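You operate a simulated robot arm through the tools that you are given. There is no shell and no other tool.

Carry out the task below with a simulated two-armed robot. There is one attempt and no reset: what you move stays moved.

Task
Wipe up the spill on the packing table with the blue cloth there and put it back.

The check looks at the end state, three seconds after you hand in, the way a careful person would. Anything else that was tipped, shoved, dropped, spilled or broken makes it a failure. Flat cloth is picked up by pressing the open fingertips on it (5 to 10 N) and closing them slowly along it; thin cloth reads only 2 to 8 mm in the jaws.

Robot
Two 7-joint arms with two-finger parallel grippers on one trunk, on a base that drives. Base frame: it is fixed to the floor where the robot stands at the start and does not move with it; the origin is under the middle of the robot, x ahead of it, y to its left, z up. Lengths are in m, angles in degrees, forces in N, time in s.
The left shoulder is at the start at [0.03, 0.119, 0.935], the right one opposite. With the tool pointing down near the work surface each hand reaches from about 0.28 to 0.68 m from the robot's upright axis, wherever it stands, measured 20 degrees to its own side. Places, roughly: blue cloth [-1, -3.25, 0.75]. Payload 3.43 kg a hand.
Tool frame (each hand has its own): the origin (TCP) lies between the finger pads and is the grasp point; the fingertips stand 0.03 m ahead of it; z points along the fingers, y is the line along which they close. The gripper opens to 0.094 m. The fingers are 0.028 m wide and 0.01 m thick; the gripper's body (0.05 by 0.096 m) begins 0.055 m behind the TCP.
Orientation is told as [roll, pitch, yaw] about the base's x, y, z axes, in that order, counted from this pose: with the fingers straight down and closing along the base's y, the tool's x points along the base's -x, its y along +y and its z along -z.

Tools
- The arms move only by the tool step_arm. It takes "left_targets", "right_targets" or both (then of equal length, played together; a hand with none holds still); each is a list of rows, each a list of 6 numbers: the shift along the tool's x, y, z in cm, then the turn, a rotation vector about the tool's x, y, z in degrees. In form: [[tx, ty, tz, wx, wy, wz], ...]. A call has 1 to 20 rows; each row shifts and turns the commanded pose from where the row before left it, along the tool's axes as they then stand. "left_claw" and "right_claw" are, for a hand that has rows, the finger opening in cm, from 0 to 9.4, set as the call begins (left out, the last holds). Each row takes 0.2 s and may step no farther than 0.05 m and 8.6 degrees from the row before; otherwise, or with a gripper value out of range, the whole call is refused. Where a pose cannot be reached the arm comes as near as it can. A force on the tool above 40 N (or 10 N above the force at the start of the call, whichever is more), or a blocked arm, ends the call early, and 0.2 s more pass. The fingers move at their own pace (about 0.072 m/s each) and stop on an object; they squeeze with about 27 N. The grip force told is the motor's: it shows also when the fingers shut on nothing. Time passes only in rows, and 0.2 s behind the last, so rows that do not move let the fingers close. The reply holds the time, the measured pose of the TCP, the force on the tool along the base axes, the opening and the grip force, in the units named above and with some noise, with the torque about the TCP (base axes, N m) and any sound that the robot's microphone picked up.
- Cameras (640 x 400 px; columns grow to the right, rows downward): "scene" is now at [0.0498, 0.0059, 1.6516]; the picture's right is [0.05, -1.00, 0.00], its down [-0.62, -0.03, -0.78] and it looks along [0.78, 0.04, -0.62] (base axes); focal length 252 px, centre (320, 200). "left" rides on the left gripper at [0.076, -0.014, -0.102] in its tool frame; the picture's right is [0.18, 0.98, 0.00], its down [-0.75, 0.14, -0.64] and it looks along [-0.63, 0.12, 0.77] (tool axes); focal length 243 px, centre (320, 200). "right" rides on the right gripper at [0.076, 0.014, -0.103] in its tool frame; the picture's right is [-0.18, 0.98, 0.00], its down [-0.75, -0.14, -0.64] and it looks along [-0.63, -0.12, 0.77] (tool axes); focal length 243 px, centre (320, 200). There is no depth. A picture from a camera that has moved, and an enlarged one, comes with that camera's place and axes in the base frame and with its lens. The place of the scene camera against the robot may be out by one fixed shift of up to 0.012 m in any direction.
- get_image(camera): a new picture of that camera. No time passes.
- move_column(by): slides the trunk up (or, below 0, down) by that many m; the arms and the scene camera ride with it, the base frame stays. It gives what a move gives, with no picture.
- steer(legs): drives the robot by 1 to 6 legs, each [ahead, turn to the left] in m and degrees, along the robot's own axes; the way and the turn of a leg run together, so that a leg with both is an arc; at most 1.5 m and 180 degrees a leg. The arms and the cameras ride along, it lands a little off, and it stops where it bumps. It gives what a move gives.
- pan_tilt(pan, tilt): turns the head with the scene camera to pan (to the left, within 143 degrees either way) and tilt (down, from -29 to 69), counted from straight ahead of the robot. It gives what a move gives.
- enlarge(camera, box): a new picture of the part [left, top, right, bottom] of that camera's present view, enlarged. No time passes.
- close_job(): hands the job in; it is judged then, once.

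Nothing tells you exact positions but the pictures and the camera data. Unless the task says otherwise, let go and move clear before handing in.

The tools are called after ">>>" as a command line: name --argument value ..., lists and objects as JSON in quotes. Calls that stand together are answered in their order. step_arm: Moves the arms, as the interface text tells. Its arguments: {"type":"object","properties":{"left_targets":{"type":"array","items":{"type":"array","items":{"type":"number"}}},"left_claw":{"type":"number"},"right_targets":{"type":"array","items":{"type":"array","items":{"type":"number"}}},"right_claw":{"type":"number"}},"required":[]} The other tools are called the same way: move_column (by) slides the trunk up or down; steer (legs) drives the base; pan_tilt (pan, tilt) turns the head that bears the scene camera; get_image (camera) takes a picture; enlarge (camera, box) takes an enlarged picture of a part of a camera's view; close_job () hands the job in.

At the start:

```text
time_s: 0.0
left_ee_pos: [0.4876, 0.1609, 1.0483]
left_orientation: [0.1, 0.0, -0.2]
left_ft_force: [-0.2, -1.1, 0.3]
left_torque: [0.02, 0.0, 0.01]
left_finger_gap: 0.094
left_grip_force: 0.0
right_ee_pos: [0.3788, -0.2029, 1.077]
right_orientation: [0.0, 0.0, -0.1]
right_ft_force: [0.8, 0.2, 0.5]
right_torque: [0.0, 0.0, 0.03]
right_finger_gap: 0.094
right_grip_force: 0.0
trunk travel left (down, up): [-0.2, 0.21]
robot x, y, heading: [0.0007, 0.0017, -0.1]
head pan, tilt: [2.9, 38.7]
```

scene: 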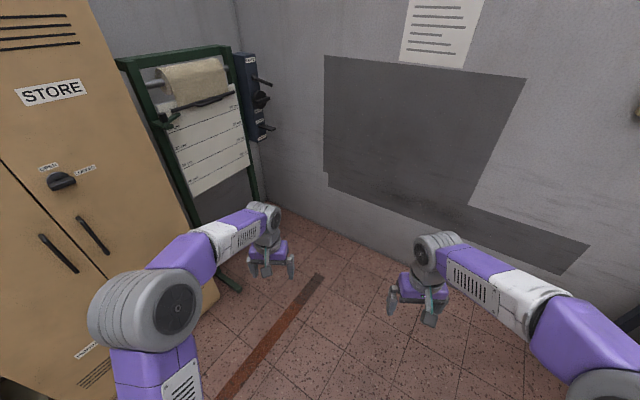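
right: 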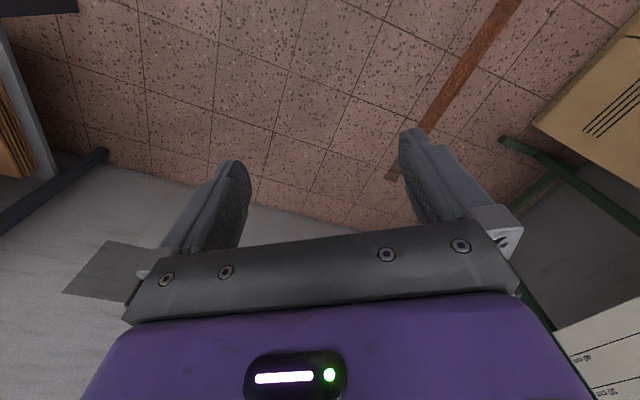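
left: 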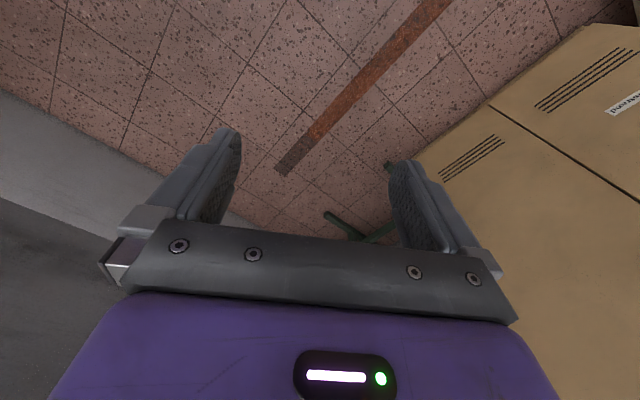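

I see a corner with a cabinet and a wall ahead; the packing table should be behind me to the right, near [-1, -3.25]. I look around with the head first.

>>> pan_tilt --pan -60 --tilt 25

>>> get_image --camera "scene"

>>> pan_tilt --pan -110 --tilt 25

>>> get_image --camera "scene"

>>> pan_tilt --pan -143 --tilt 25

>>> get_image --camera "scene"

>>> pan_tilt --pan 130 --tilt 25

>>> get_image --camera "scene"

```text
time_s: 1.3
left_ee_pos: [0.4868, 0.1627, 1.0473]
left_orientation: [0.0, -0.1, -0.3]
left_ft_force: [0.1, 0.3, 0.5]
left_torque: [0.02, 0.01, -0.01]
left_finger_gap: 0.094
left_grip_force: 0.1
right_ee_pos: [0.3786, -0.2036, 1.0776]
right_orientation: [0.0, 0.1, -0.2]
right_ft_force: [0.0, -0.2, 0.6]
right_torque: [0.03, -0.01, 0.02]
right_finger_gap: 0.0939
right_grip_force: 0.0
trunk travel left (down, up): [-0.2, 0.21]
robot x, y, heading: [0.0004, -0.0029, 0.0]
head pan, tilt: [-60.0, 25.0]
```

```text
taken
camera scene: at [0.0101, -0.0781, 1.6729], right [-0.87, -0.5, 0.0], down [-0.21, 0.37, -0.91], along [0.45, -0.78, -0.42], focal length 252 px, centre (320, 200)
```

scene: 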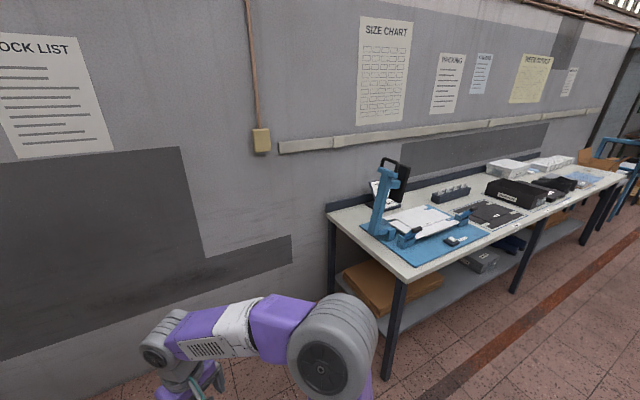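

```text
time_s: 2.5
left_ee_pos: [0.4879, 0.1615, 1.0476]
left_orientation: [0.0, 0.0, -0.2]
left_ft_force: [-0.6, 1.1, 0.4]
left_torque: [-0.01, 0.02, 0.02]
left_finger_gap: 0.0941
left_grip_force: 0.0
right_ee_pos: [0.3785, -0.2045, 1.0769]
right_orientation: [0.0, 0.0, -0.2]
right_ft_force: [0.3, -0.2, 0.5]
right_torque: [-0.03, -0.01, 0.0]
right_finger_gap: 0.0938
right_grip_force: 0.0
trunk travel left (down, up): [-0.2, 0.21]
robot x, y, heading: [0.0022, -0.0043, -0.1]
head pan, tilt: [-110.0, 25.0]
```

```text
taken
camera scene: at [-0.0674, -0.085, 1.6729], right [-0.94, 0.34, 0.0], down [0.14, 0.4, -0.91], along [-0.31, -0.85, -0.42], focal length 252 px, centre (320, 200)
```

scene: 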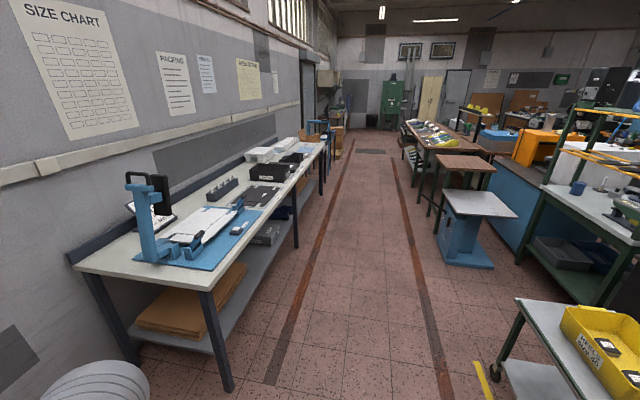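

```text
time_s: 3.5
left_ee_pos: [0.4875, 0.1615, 1.0478]
left_orientation: [0.0, 0.0, -0.2]
left_ft_force: [0.8, 0.6, -0.1]
left_torque: [0.01, 0.01, 0.03]
left_finger_gap: 0.0941
left_grip_force: 0.1
right_ee_pos: [0.3784, -0.2032, 1.0791]
right_orientation: [0.0, 0.0, -0.2]
right_ft_force: [0.6, -1.3, 0.8]
right_torque: [0.0, -0.02, 0.0]
right_finger_gap: 0.0942
right_grip_force: 0.0
trunk travel left (down, up): [-0.2, 0.21]
robot x, y, heading: [-0.0006, -0.0027, -0.1]
head pan, tilt: [-143.0, 25.0]
```

```text
taken
camera scene: at [-0.1095, -0.0539, 1.6729], right [-0.6, 0.8, 0.0], down [0.34, 0.25, -0.91], along [-0.72, -0.55, -0.42], focal length 252 px, centre (320, 200)
```

scene: 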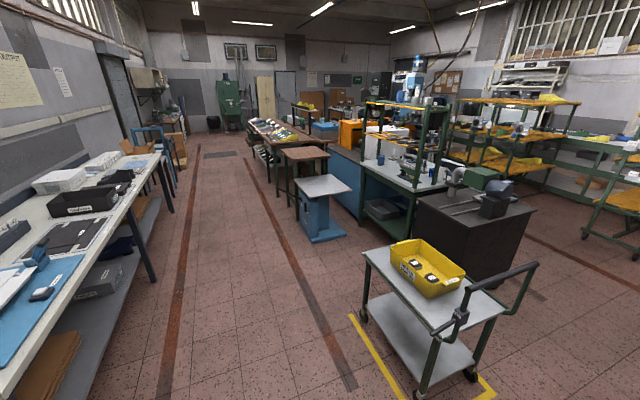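

```text
time_s: 7.3
left_ee_pos: [0.4883, 0.162, 1.0467]
left_orientation: [0.0, 0.0, -0.2]
left_ft_force: [0.4, -0.1, -0.3]
left_torque: [0.0, -0.02, -0.04]
left_finger_gap: 0.0941
left_grip_force: 0.0
right_ee_pos: [0.378, -0.2036, 1.0787]
right_orientation: [0.0, 0.0, -0.2]
right_ft_force: [-0.6, -0.4, 0.4]
right_torque: [-0.02, 0.03, 0.01]
right_finger_gap: 0.094
right_grip_force: 0.0
trunk travel left (down, up): [-0.2, 0.21]
robot x, y, heading: [-0.0, -0.0015, -0.1]
head pan, tilt: [130.0, 25.0]
```

```text
taken
camera scene: at [-0.0952, 0.0722, 1.6729], right [0.77, 0.64, 0.0], down [0.27, -0.32, -0.91], along [-0.58, 0.69, -0.42], focal length 252 px, centre (320, 200)
```

scene: 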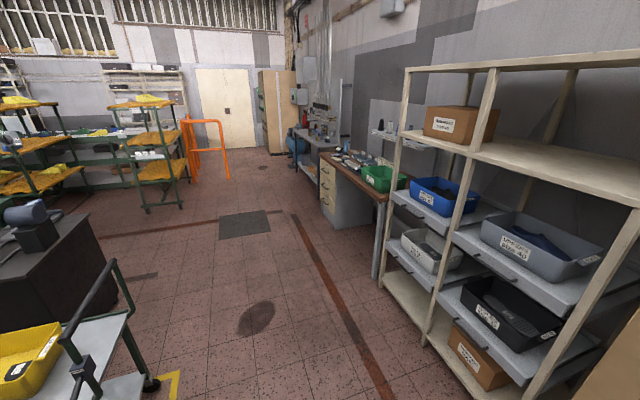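

The packing table runs along the wall on my right, with direction about −120°, and something blue lies near its far end. I zoom in on it before driving.

>>> pan_tilt --pan -110 --tilt 25

>>> enlarge --camera "scene" --box '[160, 100, 360, 225]'

```text
time_s: 10.7
left_ee_pos: [0.4878, 0.1624, 1.0464]
left_orientation: [0.0, 0.0, -0.2]
left_ft_force: [-0.7, 0.1, 0.3]
left_torque: [-0.01, -0.01, 0.01]
left_finger_gap: 0.0939
left_grip_force: 0.1
right_ee_pos: [0.3773, -0.2025, 1.0793]
right_orientation: [0.0, 0.0, -0.2]
right_ft_force: [-0.8, -0.8, -0.4]
right_torque: [0.0, 0.0, -0.01]
right_finger_gap: 0.0939
right_grip_force: 0.1
trunk travel left (down, up): [-0.2, 0.21]
robot x, y, heading: [0.0002, -0.0006, 0.1]
head pan, tilt: [-110.0, 25.0]
```

```text
3.20 times, centred on (260, 162) of scene
camera zoom: at [-0.0675, -0.085, 1.6729], right [-0.94, 0.34, 0.0], down [0.14, 0.4, -0.91], along [-0.31, -0.85, -0.42], focal length 806 px, centre (512, 320)
```

zoom: 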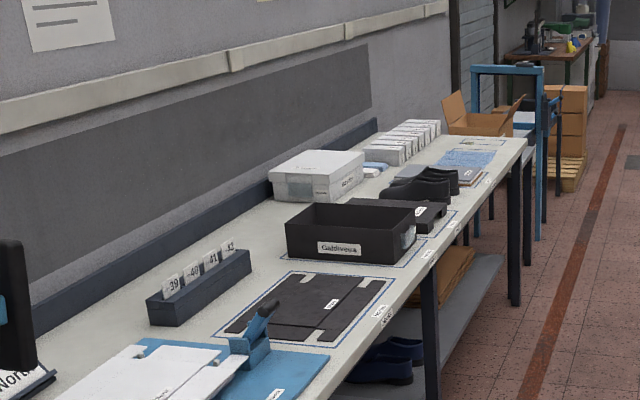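

The light blue cloth lies near the far end of the table, whose top I put at about z 0.86, running toward heading −121°. I turn that way and drive part of the aisle beside the table.

>>> steer --legs '[[0, -121], [1.5, 0], [0.8, 0]]'

>>> pan_tilt --pan 50 --tilt 30

>>> get_image --camera "scene"

```text
time_s: 27.0
left_ee_pos: [-1.3016, -2.458, 1.0473]
left_orientation: [0.0, -0.1, -121.4]
left_ft_force: [-0.2, 0.6, -0.2]
left_torque: [0.02, 0.01, 0.0]
left_finger_gap: 0.0939
left_grip_force: 0.1
right_ee_pos: [-1.5583, -2.1748, 1.0782]
right_orientation: [0.0, 0.0, -121.5]
right_ft_force: [0.0, -0.8, -0.5]
right_torque: [0.03, -0.01, 0.06]
right_finger_gap: 0.0939
right_grip_force: 0.2
trunk travel left (down, up): [-0.2, 0.21]
robot x, y, heading: [-1.1859, -1.9583, -121.1]
head pan, tilt: [-110.0, 25.0]
```

```text
time_s: 29.4
left_ee_pos: [-1.3021, -2.4564, 1.0477]
left_orientation: [0.0, 0.1, -121.5]
left_ft_force: [0.1, -0.5, 0.5]
left_torque: [0.01, 0.02, 0.0]
left_finger_gap: 0.0938
left_grip_force: 0.0
right_ee_pos: [-1.558, -2.1737, 1.0784]
right_orientation: [-0.1, 0.1, -121.5]
right_ft_force: [-0.1, -0.2, -0.1]
right_torque: [0.01, 0.01, 0.01]
right_finger_gap: 0.0942
right_grip_force: 0.2
trunk travel left (down, up): [-0.2, 0.21]
robot x, y, heading: [-1.1877, -1.9573, -121.3]
head pan, tilt: [50.0, 30.0]
```

```text
taken
camera scene: at [-1.1491, -2.0147, 1.665], right [-0.95, -0.32, 0.0], down [-0.16, 0.47, -0.87], along [0.28, -0.82, -0.5], focal length 252 px, centre (320, 200)
```

scene: 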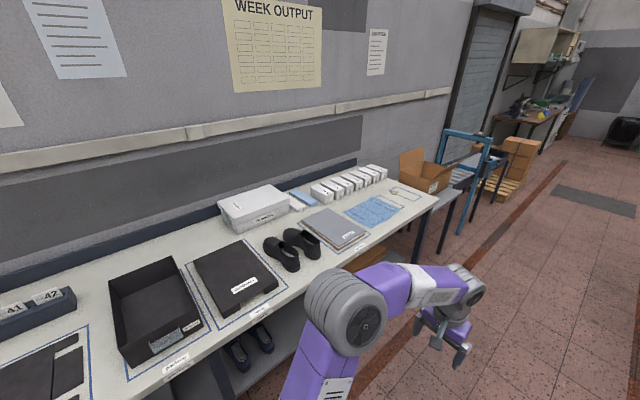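

>>> enlarge --camera "scene" --box '[210, 150, 450, 300]'

```text
2.67 times, centred on (330, 225) of scene
camera zoom: at [-1.1491, -2.0147, 1.665], right [-0.95, -0.32, 0.0], down [-0.16, 0.47, -0.87], along [0.28, -0.82, -0.5], focal length 671 px, centre (293, 133)
```

zoom: 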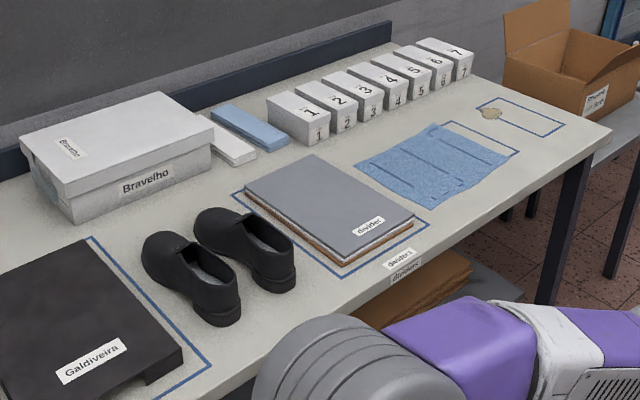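

I see the light blue cloth at about [-1.04, -3.30] and a small yellowish-brown spill at about [-1.14, -3.59], at the corner of a marked outline near the table's far end. I drive on to stand in front of both and turn to face the table.

>>> steer --legs '[[1.14, 0], [0, 90]]'

>>> pan_tilt --pan 0 --tilt 50

>>> get_image --camera "scene"

```text
time_s: 39.1
left_ee_pos: [-1.2777, -3.0447, 1.0487]
left_orientation: [0.0, 0.0, -31.1]
left_ft_force: [-0.7, -0.4, -0.5]
left_torque: [-0.02, 0.0, -0.02]
left_finger_gap: 0.0942
left_grip_force: 0.0
right_ee_pos: [-1.5565, -3.303, 1.0776]
right_orientation: [0.1, 0.0, -31.0]
right_ft_force: [-0.4, 0.2, 0.7]
right_torque: [0.01, 0.01, 0.02]
right_finger_gap: 0.0941
right_grip_force: 0.0
trunk travel left (down, up): [-0.2, 0.21]
robot x, y, heading: [-1.777, -2.9366, -31.0]
head pan, tilt: [50.0, 30.0]
```

```text
time_s: 40.3
left_ee_pos: [-1.2769, -3.0455, 1.0479]
left_orientation: [0.0, 0.0, -30.9]
left_ft_force: [0.1, 0.4, -0.6]
left_torque: [-0.02, -0.03, 0.0]
left_finger_gap: 0.0941
left_grip_force: 0.1
right_ee_pos: [-1.557, -3.3032, 1.0779]
right_orientation: [0.0, 0.0, -31.0]
right_ft_force: [-0.9, 0.4, -0.2]
right_torque: [0.04, 0.01, 0.0]
right_finger_gap: 0.094
right_grip_force: 0.0
trunk travel left (down, up): [-0.2, 0.21]
robot x, y, heading: [-1.7746, -2.9319, -30.8]
head pan, tilt: [0.0, 50.0]
```

```text
taken
camera scene: at [-1.7437, -2.9574, 1.6355], right [-0.51, -0.86, 0.0], down [-0.66, 0.39, -0.64], along [0.55, -0.33, -0.77], focal length 252 px, centre (320, 200)
```

scene: 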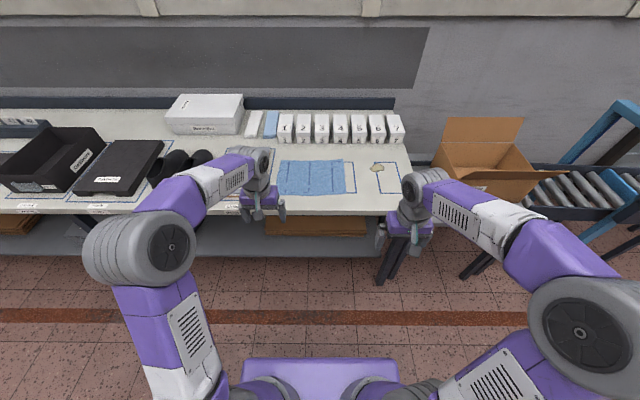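

>>> enlarge --camera "scene" --box '[240, 100, 432, 220]'

>>> get_image --camera "right"

>>> get_image --camera "left"

```text
3.33 times, centred on (336, 160) of scene
camera zoom: at [-1.7437, -2.9574, 1.6355], right [-0.51, -0.86, 0.0], down [-0.66, 0.39, -0.64], along [0.55, -0.33, -0.77], focal length 839 px, centre (267, 333)
```

zoom: 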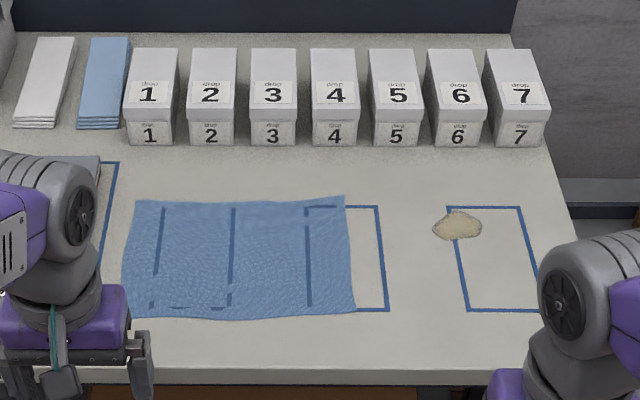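

```text
taken
camera right: at [-1.6145, -3.2514, 1.1793], right [0.66, 0.75, 0.0], down [0.57, -0.51, 0.64], along [0.48, -0.43, -0.77], focal length 243 px, centre (320, 200)
```

right: 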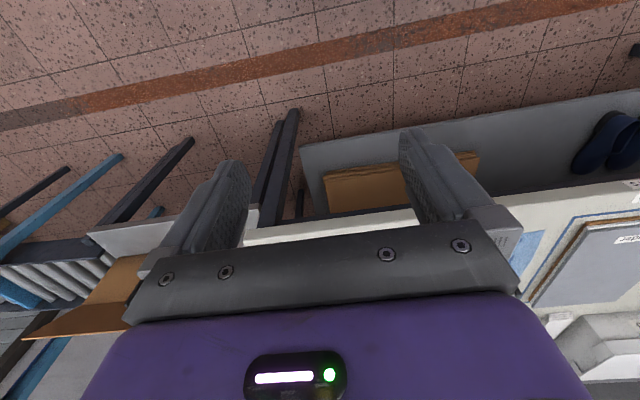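

```text
taken
camera left: at [-1.3496, -3.0188, 1.15], right [0.35, 0.94, 0.0], down [0.72, -0.27, 0.64], along [0.6, -0.22, -0.77], focal length 243 px, centre (320, 200)
```

left: 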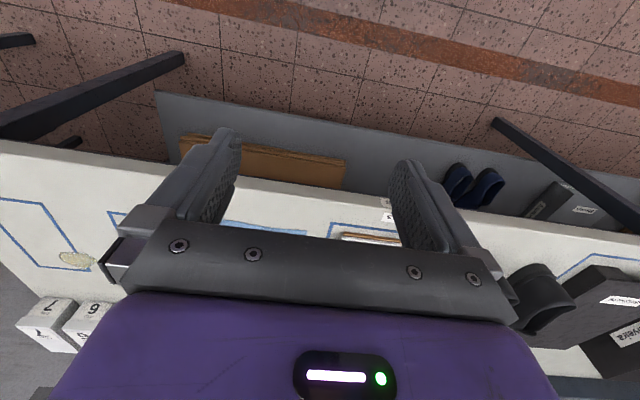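

The cloth is spread about 0.30 × 0.22 m with centre roughly 0.84 ahead and 0.03 left of me; the spill is about 0.90 ahead and 0.27 right. I must get closer, so I look down at my base and the table's lower shelf for clearance.

>>> pan_tilt --pan 0 --tilt 69

>>> get_image --camera "scene"

```text
time_s: 41.1
left_ee_pos: [-1.2779, -3.0443, 1.0467]
left_orientation: [0.0, -0.1, -31.0]
left_ft_force: [0.7, -0.2, 0.9]
left_torque: [0.0, 0.0, 0.03]
left_finger_gap: 0.094
left_grip_force: 0.0
right_ee_pos: [-1.5571, -3.3024, 1.0788]
right_orientation: [0.0, 0.0, -31.0]
right_ft_force: [0.1, 0.4, -1.1]
right_torque: [0.0, 0.01, 0.0]
right_finger_gap: 0.094
right_grip_force: 0.0
trunk travel left (down, up): [-0.2, 0.21]
robot x, y, heading: [-1.7772, -2.9334, -30.6]
head pan, tilt: [0.0, 68.8]
```

```text
taken
camera scene: at [-1.7619, -2.9467, 1.6135], right [-0.51, -0.86, 0.0], down [-0.8, 0.48, -0.36], along [0.31, -0.19, -0.93], focal length 252 px, centre (320, 200)
```

scene: 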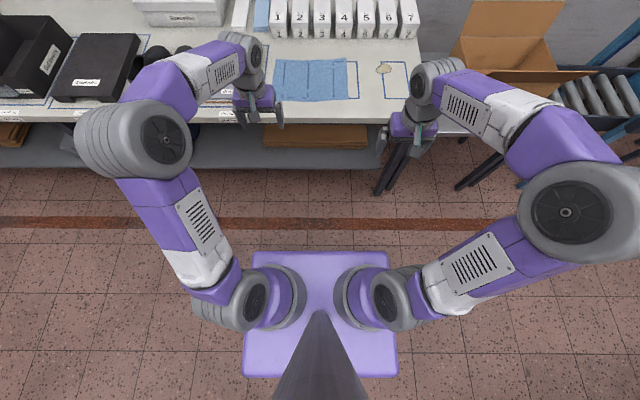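

My base front is about 0.26 m ahead of my axis and the table edge about 0.65 m, so 0.29 m forward is safe, with the hands well above everything on the table.

>>> steer --legs '[[0.29, 0]]'

>>> pan_tilt --pan 0 --tilt 60

>>> get_image --camera "scene"

>>> get_image --camera "left"

>>> get_image --camera "right"

```text
time_s: 43.1
left_ee_pos: [-1.0251, -3.1968, 1.0476]
left_orientation: [0.0, 0.0, -31.1]
left_ft_force: [0.2, -0.6, -1.0]
left_torque: [0.03, 0.03, -0.03]
left_finger_gap: 0.0939
left_grip_force: 0.1
right_ee_pos: [-1.3065, -3.4548, 1.0782]
right_orientation: [0.0, 0.0, -31.2]
right_ft_force: [-0.5, -0.6, 0.7]
right_torque: [0.05, 0.01, 0.02]
right_finger_gap: 0.094
right_grip_force: 0.0
trunk travel left (down, up): [-0.2, 0.21]
robot x, y, heading: [-1.5289, -3.0839, -30.8]
head pan, tilt: [0.0, 68.8]
```

```text
time_s: 43.8
left_ee_pos: [-1.0255, -3.1958, 1.0489]
left_orientation: [0.0, 0.0, -31.2]
left_ft_force: [0.1, 0.1, -0.1]
left_torque: [-0.02, 0.01, -0.03]
left_finger_gap: 0.094
left_grip_force: 0.0
right_ee_pos: [-1.3073, -3.4527, 1.0785]
right_orientation: [-0.1, 0.0, -31.2]
right_ft_force: [0.5, -0.4, 0.9]
right_torque: [-0.01, -0.02, 0.01]
right_finger_gap: 0.0937
right_grip_force: 0.1
trunk travel left (down, up): [-0.2, 0.21]
robot x, y, heading: [-1.5271, -3.0816, -31.2]
head pan, tilt: [0.0, 60.0]
```

```text
taken
camera scene: at [-1.502, -3.102, 1.6228], right [-0.51, -0.86, 0.0], down [-0.74, 0.45, -0.5], along [0.43, -0.26, -0.87], focal length 252 px, centre (320, 200)
```

scene: 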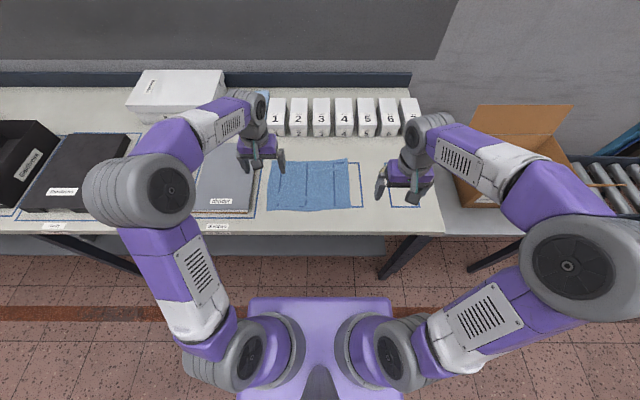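

```text
taken
camera left: at [-1.099, -3.1698, 1.1502], right [0.35, 0.94, 0.0], down [0.72, -0.27, 0.64], along [0.6, -0.23, -0.77], focal length 243 px, centre (320, 200)
```

left: 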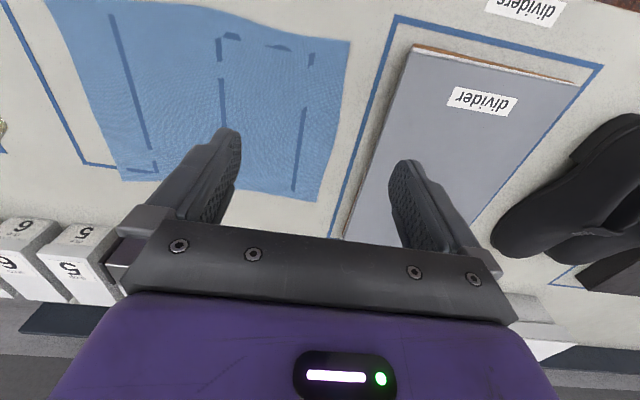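

```text
taken
camera right: at [-1.3647, -3.4017, 1.1793], right [0.67, 0.75, 0.0], down [0.57, -0.51, 0.64], along [0.48, -0.43, -0.77], focal length 243 px, centre (320, 200)
```

right: 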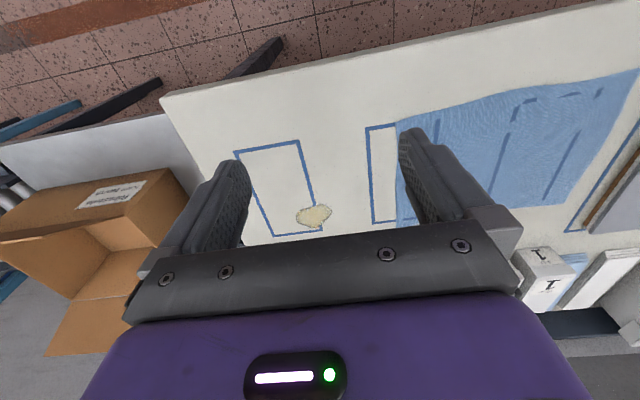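

The cloth spans fwd 0.445–0.663 m, left −0.115 to +0.18 of my axis, and the spill is at fwd 0.61, right 0.27, near the reach limit. I back off, shift about 0.1 m to the right and re-approach so both hands can work comfortably.

>>> steer --legs '[[-0.25, 0], [0, 20], [-0.3, 0], [0, -20]]'

```text
time_s: 49.4
left_ee_pos: [-1.5329, -3.0132, 1.0475]
left_orientation: [0.1, -0.1, -31.3]
left_ft_force: [-0.1, 0.5, 0.2]
left_torque: [0.04, 0.0, 0.01]
left_finger_gap: 0.0939
left_grip_force: 0.1
right_ee_pos: [-1.8133, -3.2688, 1.0782]
right_orientation: [-0.1, 0.0, -31.2]
right_ft_force: [0.6, -0.5, -0.2]
right_torque: [-0.01, 0.03, 0.01]
right_finger_gap: 0.0941
right_grip_force: 0.1
trunk travel left (down, up): [-0.2, 0.21]
robot x, y, heading: [-2.0308, -2.8992, -31.1]
head pan, tilt: [0.0, 60.0]
```

>>> steer --legs '[[0.545, 0]]'

>>> get_image --camera "scene"

>>> get_image --camera "right"

>>> get_image --camera "left"

```text
time_s: 52.5
left_ee_pos: [-1.0689, -3.2888, 1.0486]
left_orientation: [0.0, 0.0, -31.0]
left_ft_force: [-0.1, 0.1, 0.3]
left_torque: [-0.01, 0.02, 0.01]
left_finger_gap: 0.0939
left_grip_force: 0.0
right_ee_pos: [-1.3494, -3.5475, 1.0784]
right_orientation: [0.0, 0.0, -31.1]
right_ft_force: [-0.6, 0.6, 0.6]
right_torque: [0.01, -0.01, 0.01]
right_finger_gap: 0.0936
right_grip_force: 0.0
trunk travel left (down, up): [-0.2, 0.21]
robot x, y, heading: [-1.5694, -3.1749, -30.8]
head pan, tilt: [0.0, 60.0]
```

```text
taken
camera scene: at [-1.544, -3.1953, 1.6229], right [-0.51, -0.86, 0.0], down [-0.74, 0.44, -0.5], along [0.43, -0.26, -0.87], focal length 252 px, centre (320, 200)
```

scene: 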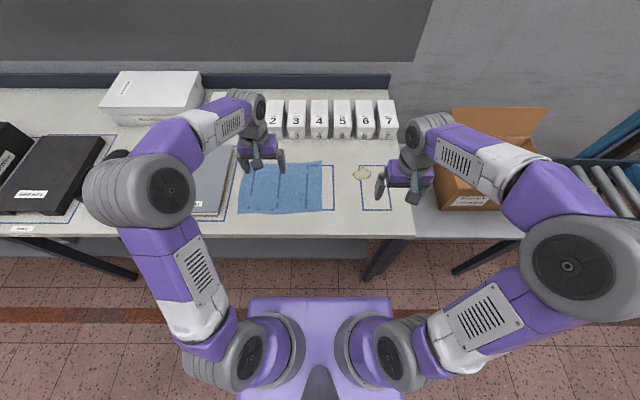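

```text
taken
camera right: at [-1.4064, -3.4947, 1.1792], right [0.67, 0.75, 0.0], down [0.57, -0.51, 0.64], along [0.48, -0.43, -0.77], focal length 243 px, centre (320, 200)
```

right: 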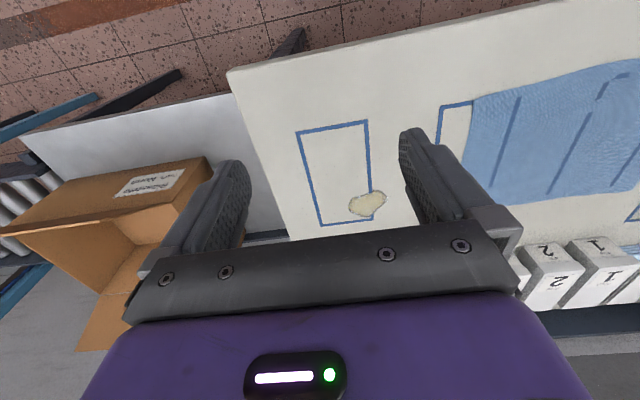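

```text
taken
camera left: at [-1.1412, -3.2623, 1.15], right [0.35, 0.94, 0.0], down [0.72, -0.27, 0.64], along [0.6, -0.22, -0.77], focal length 243 px, centre (320, 200)
```

left: 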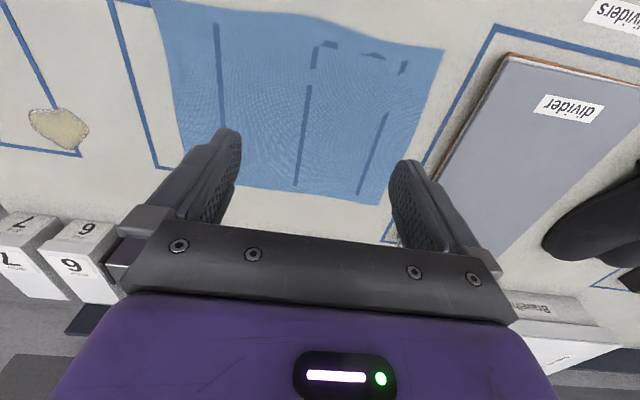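

The robot is now well placed: cloth at fwd 0.43–0.65, left −0.015 to 0.28; spill at fwd 0.59, right 0.17. I plan to grip the cloth's right edge with the right hand and its left edge with the left hand, so I first bring both hands above those edges.

>>> step_arm --right_targets '[[-2.7, 3.77, 0, 0, 0, 0], [-2.7, 3.77, 0, 0, 0, 0], [-2.7, 3.77, 0, 0, 0, 0], [-2.7, 3.77, 0, 0, 0, 0], [-2.7, 3.77, 0, 0, 0, 0], [-2.7, 3.77, 0, 0, 0, 0], [0, 0, 3.0, 0, 0, 0], [0, 0, 3.0, 0, 0, 0], [0, 0, 3.0, 0, 0, 0], [0, 0, 3.0, 0, 0, 0]]' --left_targets '[[-0.9, 1.42, 0, 0, 0, 0], [-0.9, 1.42, 0, 0, 0, 0], [-0.9, 1.42, 0, 0, 0, 0], [-0.9, 1.42, 0, 0, 0, 0], [-0.9, 1.42, 0, 0, 0, 0], [-0.9, 1.42, 0, 0, 0, 0], [0, 0, 2.2, 0, 0, 0], [0, 0, 2.2, 0, 0, 0], [0, 0, 2.2, 0, 0, 0], [0, 0, 2.2, 0, 0, 0]]' --right_claw 4 --left_claw 4

>>> get_image --camera "scene"

>>> get_image --camera "right"

>>> get_image --camera "left"

```text
time_s: 54.7
left_ee_pos: [-0.978, -3.2434, 0.9593]
left_orientation: [0.0, 0.0, -30.9]
left_ft_force: [0.5, 0.3, 0.3]
left_torque: [0.0, -0.04, 0.0]
left_finger_gap: 0.0399
left_grip_force: 0.0
right_ee_pos: [-1.0938, -3.4361, 0.9569]
right_orientation: [0.0, 0.0, -31.1]
right_ft_force: [-1.3, -1.1, 0.2]
right_torque: [0.0, 0.04, -0.02]
right_finger_gap: 0.0399
right_grip_force: 0.1
trunk travel left (down, up): [-0.2, 0.21]
robot x, y, heading: [-1.5721, -3.1773, -30.7]
head pan, tilt: [0.0, 60.0]
```

```text
taken
camera scene: at [-1.5436, -3.1951, 1.6228], right [-0.51, -0.86, 0.0], down [-0.74, 0.44, -0.5], along [0.43, -0.26, -0.87], focal length 252 px, centre (320, 200)
```

scene: 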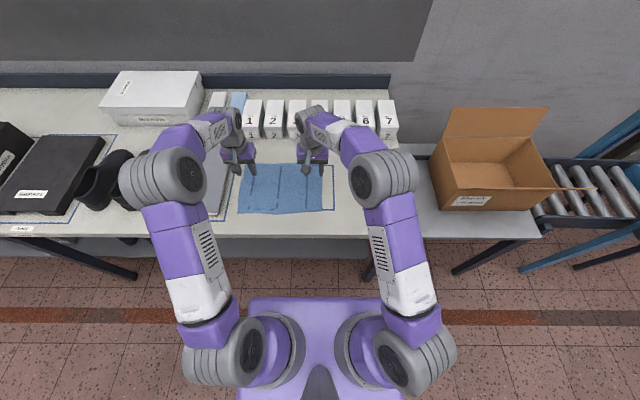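

```text
taken
camera right: at [-1.1501, -3.3848, 1.0579], right [0.67, 0.75, 0.0], down [0.57, -0.51, 0.64], along [0.48, -0.43, -0.77], focal length 243 px, centre (320, 200)
```

right: 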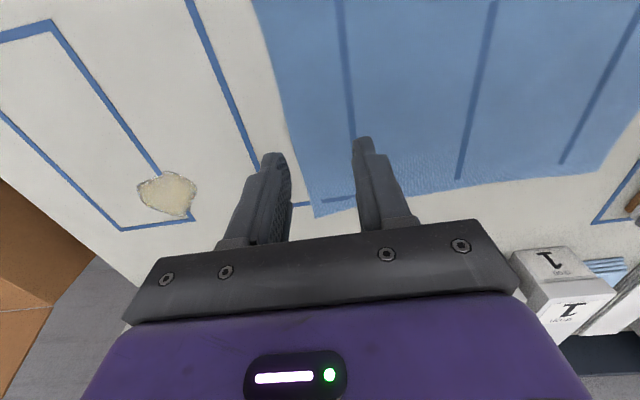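

```text
taken
camera left: at [-1.0506, -3.2172, 1.0615], right [0.35, 0.94, 0.0], down [0.72, -0.27, 0.64], along [0.6, -0.22, -0.77], focal length 243 px, centre (320, 200)
```

left: 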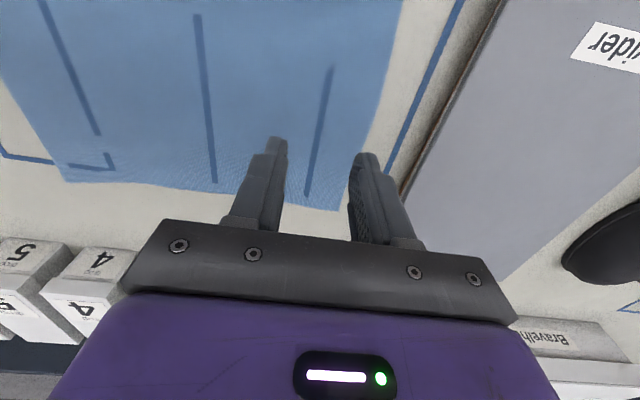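

Both hands are above the cloth edges. I shift the left hand 1.5 cm and the right 0.5 cm to the left so both finger pairs land about 3.6 cm inside the edges, then lower to just above the cloth.

>>> step_arm --right_targets '[[0, 0.5, 0, 0, 0, 0], [0, 0, 2.0, 0, 0, 0], [0, 0, 2.0, 0, 0, 0], [0, 0, 2.0, 0, 0, 0], [0, 0, 0, 0, 0, 0]]' --left_targets '[[0, 1.5, 0, 0, 0, 0], [0, 0, 2.0, 0, 0, 0], [0, 0, 2.0, 0, 0, 0], [0, 0, 2.2, 0, 0, 0], [0, 0, 0, 0, 0, 0]]'

>>> get_image --camera "right"

>>> get_image --camera "left"

```text
time_s: 55.9
left_ee_pos: [-0.9708, -3.231, 0.8979]
left_orientation: [0.0, 0.0, -31.0]
left_ft_force: [-0.1, 0.1, -0.7]
left_torque: [-0.03, -0.01, -0.02]
left_finger_gap: 0.0398
left_grip_force: 0.0
right_ee_pos: [-1.0922, -3.4321, 0.8979]
right_orientation: [0.0, -0.1, -31.1]
right_ft_force: [-0.2, 0.6, 0.3]
right_torque: [0.0, 0.0, 0.01]
right_finger_gap: 0.0402
right_grip_force: 0.1
trunk travel left (down, up): [-0.2, 0.21]
robot x, y, heading: [-1.5711, -3.1807, -30.8]
head pan, tilt: [0.0, 60.0]
```

```text
taken
camera right: at [-1.1493, -3.3801, 0.9989], right [0.67, 0.75, 0.0], down [0.57, -0.51, 0.64], along [0.48, -0.43, -0.77], focal length 243 px, centre (320, 200)
```

right: 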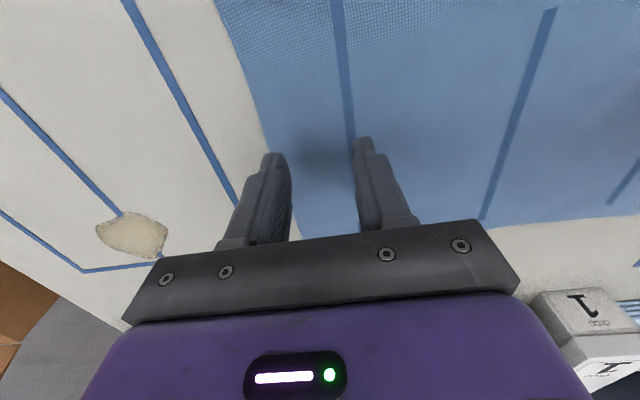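

```text
taken
camera left: at [-1.0434, -3.2044, 1.0], right [0.35, 0.94, 0.0], down [0.72, -0.27, 0.64], along [0.6, -0.22, -0.77], focal length 243 px, centre (320, 200)
```

left: 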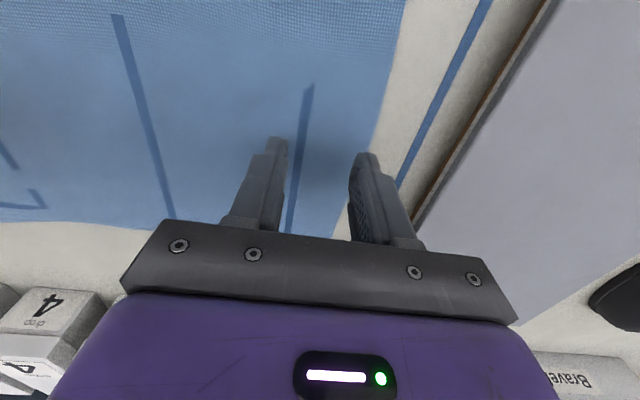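

Both finger pairs are centred about 3.5 cm inside the cloth's edges. I lower gently to contact, watching the force.

>>> step_arm --right_targets '[[0, 0, 0.6, 0, 0, 0], [0, 0, 0.6, 0, 0, 0], [0, 0, 0.3, 0, 0, 0], [0, 0, 0, 0, 0, 0]]' --left_targets '[[0, 0, 0.6, 0, 0, 0], [0, 0, 0.6, 0, 0, 0], [0, 0, 0.3, 0, 0, 0], [0, 0, 0, 0, 0, 0]]'

```text
time_s: 56.9
left_ee_pos: [-0.971, -3.2309, 0.8817]
left_orientation: [0.0, 0.1, -30.9]
left_ft_force: [0.3, 0.3, 0.2]
left_torque: [0.02, -0.01, 0.02]
left_finger_gap: 0.0401
left_grip_force: 0.0
right_ee_pos: [-1.0917, -3.431, 0.8823]
right_orientation: [0.0, 0.0, -31.1]
right_ft_force: [0.3, -0.2, -0.3]
right_torque: [-0.01, 0.0, 0.01]
right_finger_gap: 0.0399
right_grip_force: 0.0
trunk travel left (down, up): [-0.2, 0.21]
robot x, y, heading: [-1.5723, -3.1804, -31.0]
head pan, tilt: [0.0, 60.0]
```

>>> step_arm --right_targets '[[0, 0, 0.3, 0, 0, 0], [0, 0, 0.2, 0, 0, 0], [0, 0, 0, 0, 0, 0]]' --left_targets '[[0, 0, 0.3, 0, 0, 0], [0, 0, 0.2, 0, 0, 0], [0, 0, 0, 0, 0, 0]]'

```text
time_s: 57.7
left_ee_pos: [-0.9711, -3.2315, 0.8819]
left_orientation: [0.1, -0.4, -31.0]
left_ft_force: [1.7, 1.7, 25.6]
left_torque: [0.34, 0.06, -0.03]
left_finger_gap: 0.0399
left_grip_force: 0.2
right_ee_pos: [-1.0912, -3.4308, 0.8819]
right_orientation: [0.1, -0.4, -31.1]
right_ft_force: [2.3, -1.9, 13.6]
right_torque: [-0.32, 0.19, 0.11]
right_finger_gap: 0.0399
right_grip_force: 0.0
trunk travel left (down, up): [-0.2, 0.21]
robot x, y, heading: [-1.5692, -3.1788, -30.9]
head pan, tilt: [0.0, 60.0]
```

Contact is at TCP z ≈ 0.882; the push is too strong (26 N and 14 N), so I ease both off to about 7–8 N.

>>> step_arm --right_targets '[[0, 0, -0.12, 0, 0, 0], [0, 0, 0, 0, 0, 0]]' --left_targets '[[0, 0, -0.33, 0, 0, 0], [0, 0, 0, 0, 0, 0]]'

```text
time_s: 58.3
left_ee_pos: [-0.9721, -3.2301, 0.8816]
left_orientation: [0.0, 0.1, -31.1]
left_ft_force: [1.8, 0.1, 8.3]
left_torque: [0.12, -0.15, -0.05]
left_finger_gap: 0.04
left_grip_force: 0.1
right_ee_pos: [-1.0909, -3.4309, 0.8816]
right_orientation: [0.0, -0.2, -31.1]
right_ft_force: [0.6, 0.3, 18.6]
right_torque: [-0.36, 0.31, 0.02]
right_finger_gap: 0.0401
right_grip_force: 0.0
trunk travel left (down, up): [-0.2, 0.21]
robot x, y, heading: [-1.5729, -3.1755, -30.8]
head pan, tilt: [0.0, 60.0]
```

>>> step_arm --right_targets '[[0, 0, -0.2, 0, 0, 0], [0, 0, 0, 0, 0, 0]]' --left_targets '[[0, 0, 0, 0, 0, 0], [0, 0, 0, 0, 0, 0]]'

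```text
time_s: 58.9
left_ee_pos: [-0.9727, -3.2298, 0.8819]
left_orientation: [-0.1, 0.0, -31.0]
left_ft_force: [-2.3, 0.1, 8.7]
left_torque: [0.15, -0.02, 0.01]
left_finger_gap: 0.04
left_grip_force: 0.1
right_ee_pos: [-1.0917, -3.4308, 0.8822]
right_orientation: [-0.1, 0.0, -31.1]
right_ft_force: [2.1, -0.3, 6.8]
right_torque: [-0.18, -0.01, 0.04]
right_finger_gap: 0.0404
right_grip_force: 0.0
trunk travel left (down, up): [-0.2, 0.21]
robot x, y, heading: [-1.5734, -3.1792, -30.5]
head pan, tilt: [0.0, 60.0]
```

Forces are now 7–9 N on both hands. I close the fingers slowly in small steps, shifting each hand inward by half the closing so the middle of the cloth stays put.

>>> step_arm --right_targets '[[0, 0.25, 0, 0, 0, 0], [0, 0, 0, 0, 0, 0]]' --left_targets '[[0, -0.25, 0, 0, 0, 0], [0, 0, 0, 0, 0, 0]]' --right_claw 3.5 --left_claw 3.5

>>> step_arm --right_targets '[[0, 0.25, 0, 0, 0, 0], [0, 0, 0, 0, 0, 0]]' --left_targets '[[0, -0.25, 0, 0, 0, 0], [0, 0, 0, 0, 0, 0]]' --right_claw 3.0 --left_claw 3.0

>>> get_image --camera "right"

>>> get_image --camera "left"

```text
time_s: 59.5
left_ee_pos: [-0.9737, -3.2325, 0.882]
left_orientation: [0.0, -0.1, -31.0]
left_ft_force: [0.2, 1.0, 6.4]
left_torque: [0.15, -0.07, 0.02]
left_finger_gap: 0.0354
left_grip_force: 0.1
right_ee_pos: [-1.0908, -3.4292, 0.8817]
right_orientation: [0.0, 0.0, -31.1]
right_ft_force: [-0.6, 0.0, 4.5]
right_torque: [-0.1, 0.09, -0.03]
right_finger_gap: 0.0354
right_grip_force: 0.2
trunk travel left (down, up): [-0.2, 0.21]
robot x, y, heading: [-1.5703, -3.1796, -30.6]
head pan, tilt: [0.0, 60.0]
```

```text
time_s: 60.1
left_ee_pos: [-0.9738, -3.235, 0.8819]
left_orientation: [0.0, -0.1, -30.9]
left_ft_force: [1.2, 1.2, 5.5]
left_torque: [0.06, -0.07, 0.01]
left_finger_gap: 0.0302
left_grip_force: 0.3
right_ee_pos: [-1.0896, -3.4265, 0.8808]
right_orientation: [0.0, 0.0, -31.1]
right_ft_force: [-0.8, -0.5, 2.5]
right_torque: [-0.05, 0.02, -0.03]
right_finger_gap: 0.0301
right_grip_force: 0.5
trunk travel left (down, up): [-0.2, 0.21]
robot x, y, heading: [-1.569, -3.177, -30.5]
head pan, tilt: [0.0, 60.0]
```

```text
taken
camera right: at [-1.1465, -3.3754, 0.9825], right [0.66, 0.75, 0.0], down [0.57, -0.51, 0.64], along [0.48, -0.43, -0.77], focal length 243 px, centre (320, 200)
```

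right: 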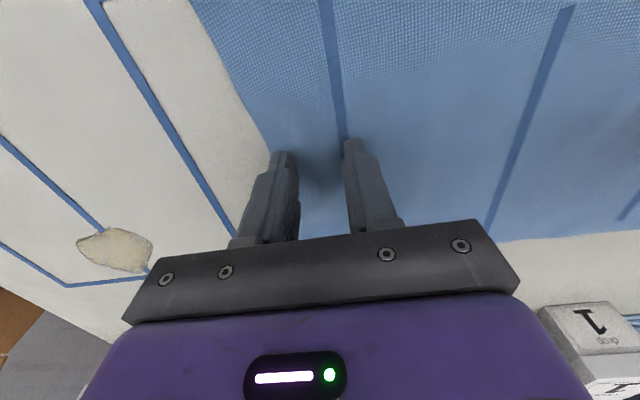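

```text
taken
camera left: at [-1.0465, -3.2084, 0.9836], right [0.35, 0.94, 0.0], down [0.72, -0.27, 0.64], along [0.6, -0.22, -0.77], focal length 243 px, centre (320, 200)
```

left: 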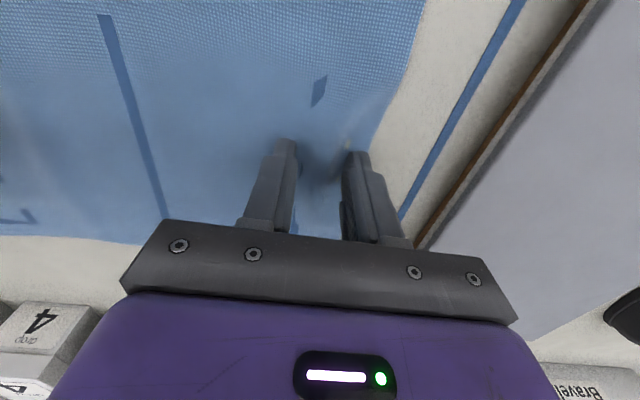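

The cloth is bunching with the fingers. I add a little pressure on the right and continue closing.

>>> step_arm --right_targets '[[0, 0.25, 0.1, 0, 0, 0], [0, 0, 0, 0, 0, 0]]' --left_targets '[[0, -0.25, 0.04, 0, 0, 0], [0, 0, 0, 0, 0, 0]]' --right_claw 2.5 --left_claw 2.5

>>> step_arm --right_targets '[[0, 0.25, 0.02, 0, 0, 0], [0, 0, 0, 0, 0, 0]]' --left_targets '[[0, -0.25, 0.02, 0, 0, 0], [0, 0, 0, 0, 0, 0]]' --right_claw 2.0 --left_claw 2.0

>>> get_image --camera "right"

>>> get_image --camera "left"

```text
time_s: 60.7
left_ee_pos: [-0.9754, -3.2367, 0.8818]
left_orientation: [0.0, -0.1, -31.1]
left_ft_force: [0.4, 0.2, 3.7]
left_torque: [0.06, -0.02, 0.01]
left_finger_gap: 0.0252
left_grip_force: 0.2
right_ee_pos: [-1.0883, -3.4251, 0.8815]
right_orientation: [0.0, -0.1, -31.1]
right_ft_force: [-1.5, -1.2, 8.4]
right_torque: [-0.15, 0.15, 0.0]
right_finger_gap: 0.0259
right_grip_force: 0.7
trunk travel left (down, up): [-0.2, 0.21]
robot x, y, heading: [-1.5648, -3.1762, -31.0]
head pan, tilt: [0.0, 60.0]
```

```text
time_s: 61.3
left_ee_pos: [-0.9772, -3.2388, 0.8796]
left_orientation: [0.0, -0.1, -31.0]
left_ft_force: [0.5, 0.7, 3.2]
left_torque: [0.03, -0.03, -0.02]
left_finger_gap: 0.0204
left_grip_force: 0.6
right_ee_pos: [-1.0866, -3.4231, 0.8816]
right_orientation: [0.0, -0.1, -31.2]
right_ft_force: [0.1, -1.9, 11.5]
right_torque: [-0.19, 0.14, -0.01]
right_finger_gap: 0.021
right_grip_force: 0.8
trunk travel left (down, up): [-0.2, 0.21]
robot x, y, heading: [-1.5748, -3.1783, -31.0]
head pan, tilt: [0.0, 60.0]
```

```text
taken
camera right: at [-1.1441, -3.3715, 0.9822], right [0.67, 0.75, 0.0], down [0.57, -0.51, 0.64], along [0.48, -0.43, -0.77], focal length 243 px, centre (320, 200)
```

right: 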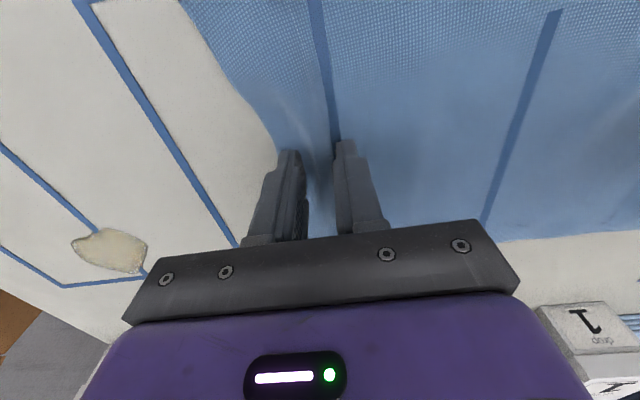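

```text
taken
camera left: at [-1.0494, -3.2125, 0.9836], right [0.35, 0.94, 0.0], down [0.72, -0.27, 0.64], along [0.6, -0.22, -0.77], focal length 243 px, centre (320, 200)
```

left: 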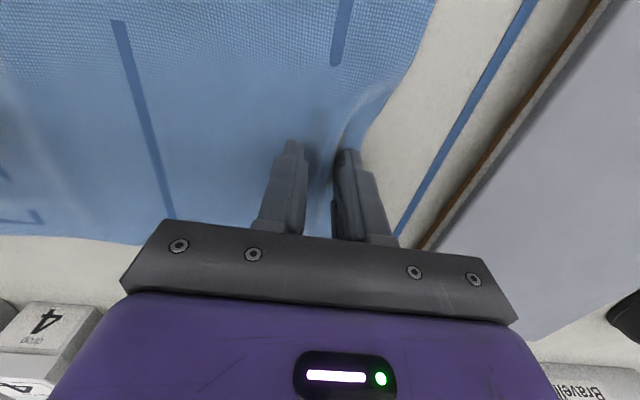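

>>> step_arm --right_targets '[[0, 0.25, -0.05, 0, 0, 0], [0, 0, 0, 0, 0, 0]]' --left_targets '[[0, -0.25, 0.08, 0, 0, 0], [0, 0, 0, 0, 0, 0]]' --right_claw 1.5 --left_claw 1.5

>>> step_arm --right_targets '[[0, 0.25, 0, 0, 0, 0], [0, 0, 0, 0, 0, 0]]' --left_targets '[[0, -0.25, 0.02, 0, 0, 0], [0, 0, 0, 0, 0, 0]]' --right_claw 1.0 --left_claw 1.0

```text
time_s: 61.9
left_ee_pos: [-0.979, -3.2415, 0.8812]
left_orientation: [-0.1, -0.3, -31.0]
left_ft_force: [1.0, 1.4, 11.5]
left_torque: [0.18, -0.05, 0.02]
left_finger_gap: 0.0161
left_grip_force: 1.0
right_ee_pos: [-1.0854, -3.4205, 0.8811]
right_orientation: [-0.1, -0.1, -31.2]
right_ft_force: [0.5, 0.1, 6.7]
right_torque: [-0.04, 0.04, -0.01]
right_finger_gap: 0.0145
right_grip_force: 0.1
trunk travel left (down, up): [-0.2, 0.21]
robot x, y, heading: [-1.5726, -3.1777, -30.5]
head pan, tilt: [0.0, 60.0]
```

```text
time_s: 62.5
left_ee_pos: [-0.9794, -3.2431, 0.8802]
left_orientation: [-0.1, -0.2, -31.1]
left_ft_force: [1.0, 1.3, 17.1]
left_torque: [0.16, -0.04, 0.01]
left_finger_gap: 0.0099
left_grip_force: 0.1
right_ee_pos: [-1.0837, -3.419, 0.882]
right_orientation: [0.0, -0.1, -31.1]
right_ft_force: [-0.7, -0.3, 2.6]
right_torque: [-0.04, 0.01, 0.05]
right_finger_gap: 0.0104
right_grip_force: 0.2
trunk travel left (down, up): [-0.2, 0.21]
robot x, y, heading: [-1.5735, -3.1789, -30.7]
head pan, tilt: [0.0, 60.0]
```

>>> step_arm --right_targets '[[0, 0.25, 0.06, 0, 0, 0], [0, 0, 0, 0, 0, 0]]' --left_targets '[[0, -0.25, -0.1, 0, 0, 0], [0, 0, 0, 0, 0, 0]]' --right_claw 0.5 --left_claw 0.5

>>> step_arm --right_targets '[[0, 0.1, 0, 0, 0, 0], [0, 0, 0, 0, 0, 0], [0, 0, 0, 0, 0, 0]]' --left_targets '[[0, -0.1, 0, 0, 0, 0], [0, 0, 0, 0, 0, 0], [0, 0, 0, 0, 0, 0]]' --right_claw 0 --left_claw 0

>>> get_image --camera "right"

>>> get_image --camera "left"

```text
time_s: 63.1
left_ee_pos: [-0.9809, -3.2459, 0.8815]
left_orientation: [-0.1, 0.0, -31.0]
left_ft_force: [2.3, 0.9, 11.9]
left_torque: [0.05, -0.12, 0.04]
left_finger_gap: 0.0062
left_grip_force: 27.3
right_ee_pos: [-1.0825, -3.4164, 0.8818]
right_orientation: [0.0, 0.0, -31.1]
right_ft_force: [-0.8, -1.5, 6.3]
right_torque: [-0.06, 0.07, 0.0]
right_finger_gap: 0.0056
right_grip_force: 0.4
trunk travel left (down, up): [-0.2, 0.21]
robot x, y, heading: [-1.5711, -3.1752, -31.0]
head pan, tilt: [0.0, 60.0]
```

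```text
time_s: 63.9
left_ee_pos: [-0.9807, -3.2456, 0.8823]
left_orientation: [0.0, 0.0, -30.9]
left_ft_force: [-0.1, 2.5, 10.7]
left_torque: [0.06, -0.08, 0.0]
left_finger_gap: 0.006
left_grip_force: 27.5
right_ee_pos: [-1.0826, -3.4154, 0.8816]
right_orientation: [0.0, -0.1, -31.1]
right_ft_force: [-1.1, -0.6, 7.2]
right_torque: [-0.11, -0.01, 0.04]
right_finger_gap: 0.0019
right_grip_force: 27.3
trunk travel left (down, up): [-0.2, 0.21]
robot x, y, heading: [-1.5694, -3.1767, -30.8]
head pan, tilt: [0.0, 60.0]
```

```text
taken
camera right: at [-1.1399, -3.3641, 0.9823], right [0.67, 0.75, 0.0], down [0.57, -0.51, 0.64], along [0.48, -0.43, -0.77], focal length 243 px, centre (320, 200)
```

right: 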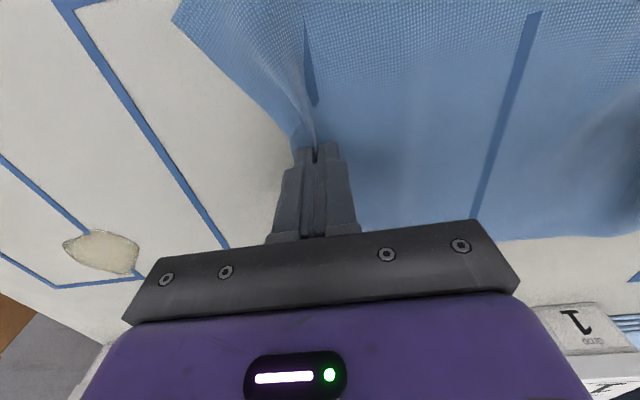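

```text
taken
camera left: at [-1.0542, -3.2194, 0.9835], right [0.35, 0.94, 0.0], down [0.72, -0.27, 0.64], along [0.6, -0.22, -0.77], focal length 243 px, centre (320, 200)
```

left: 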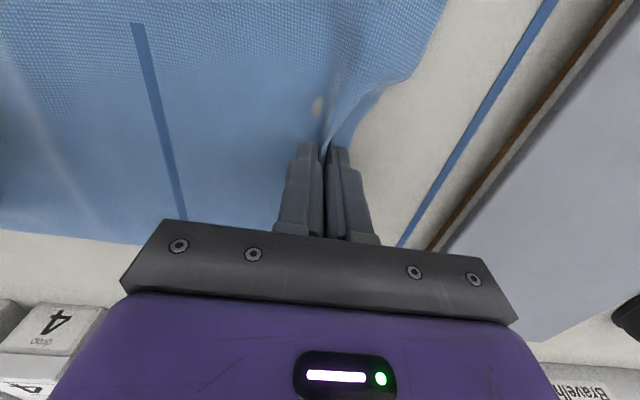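

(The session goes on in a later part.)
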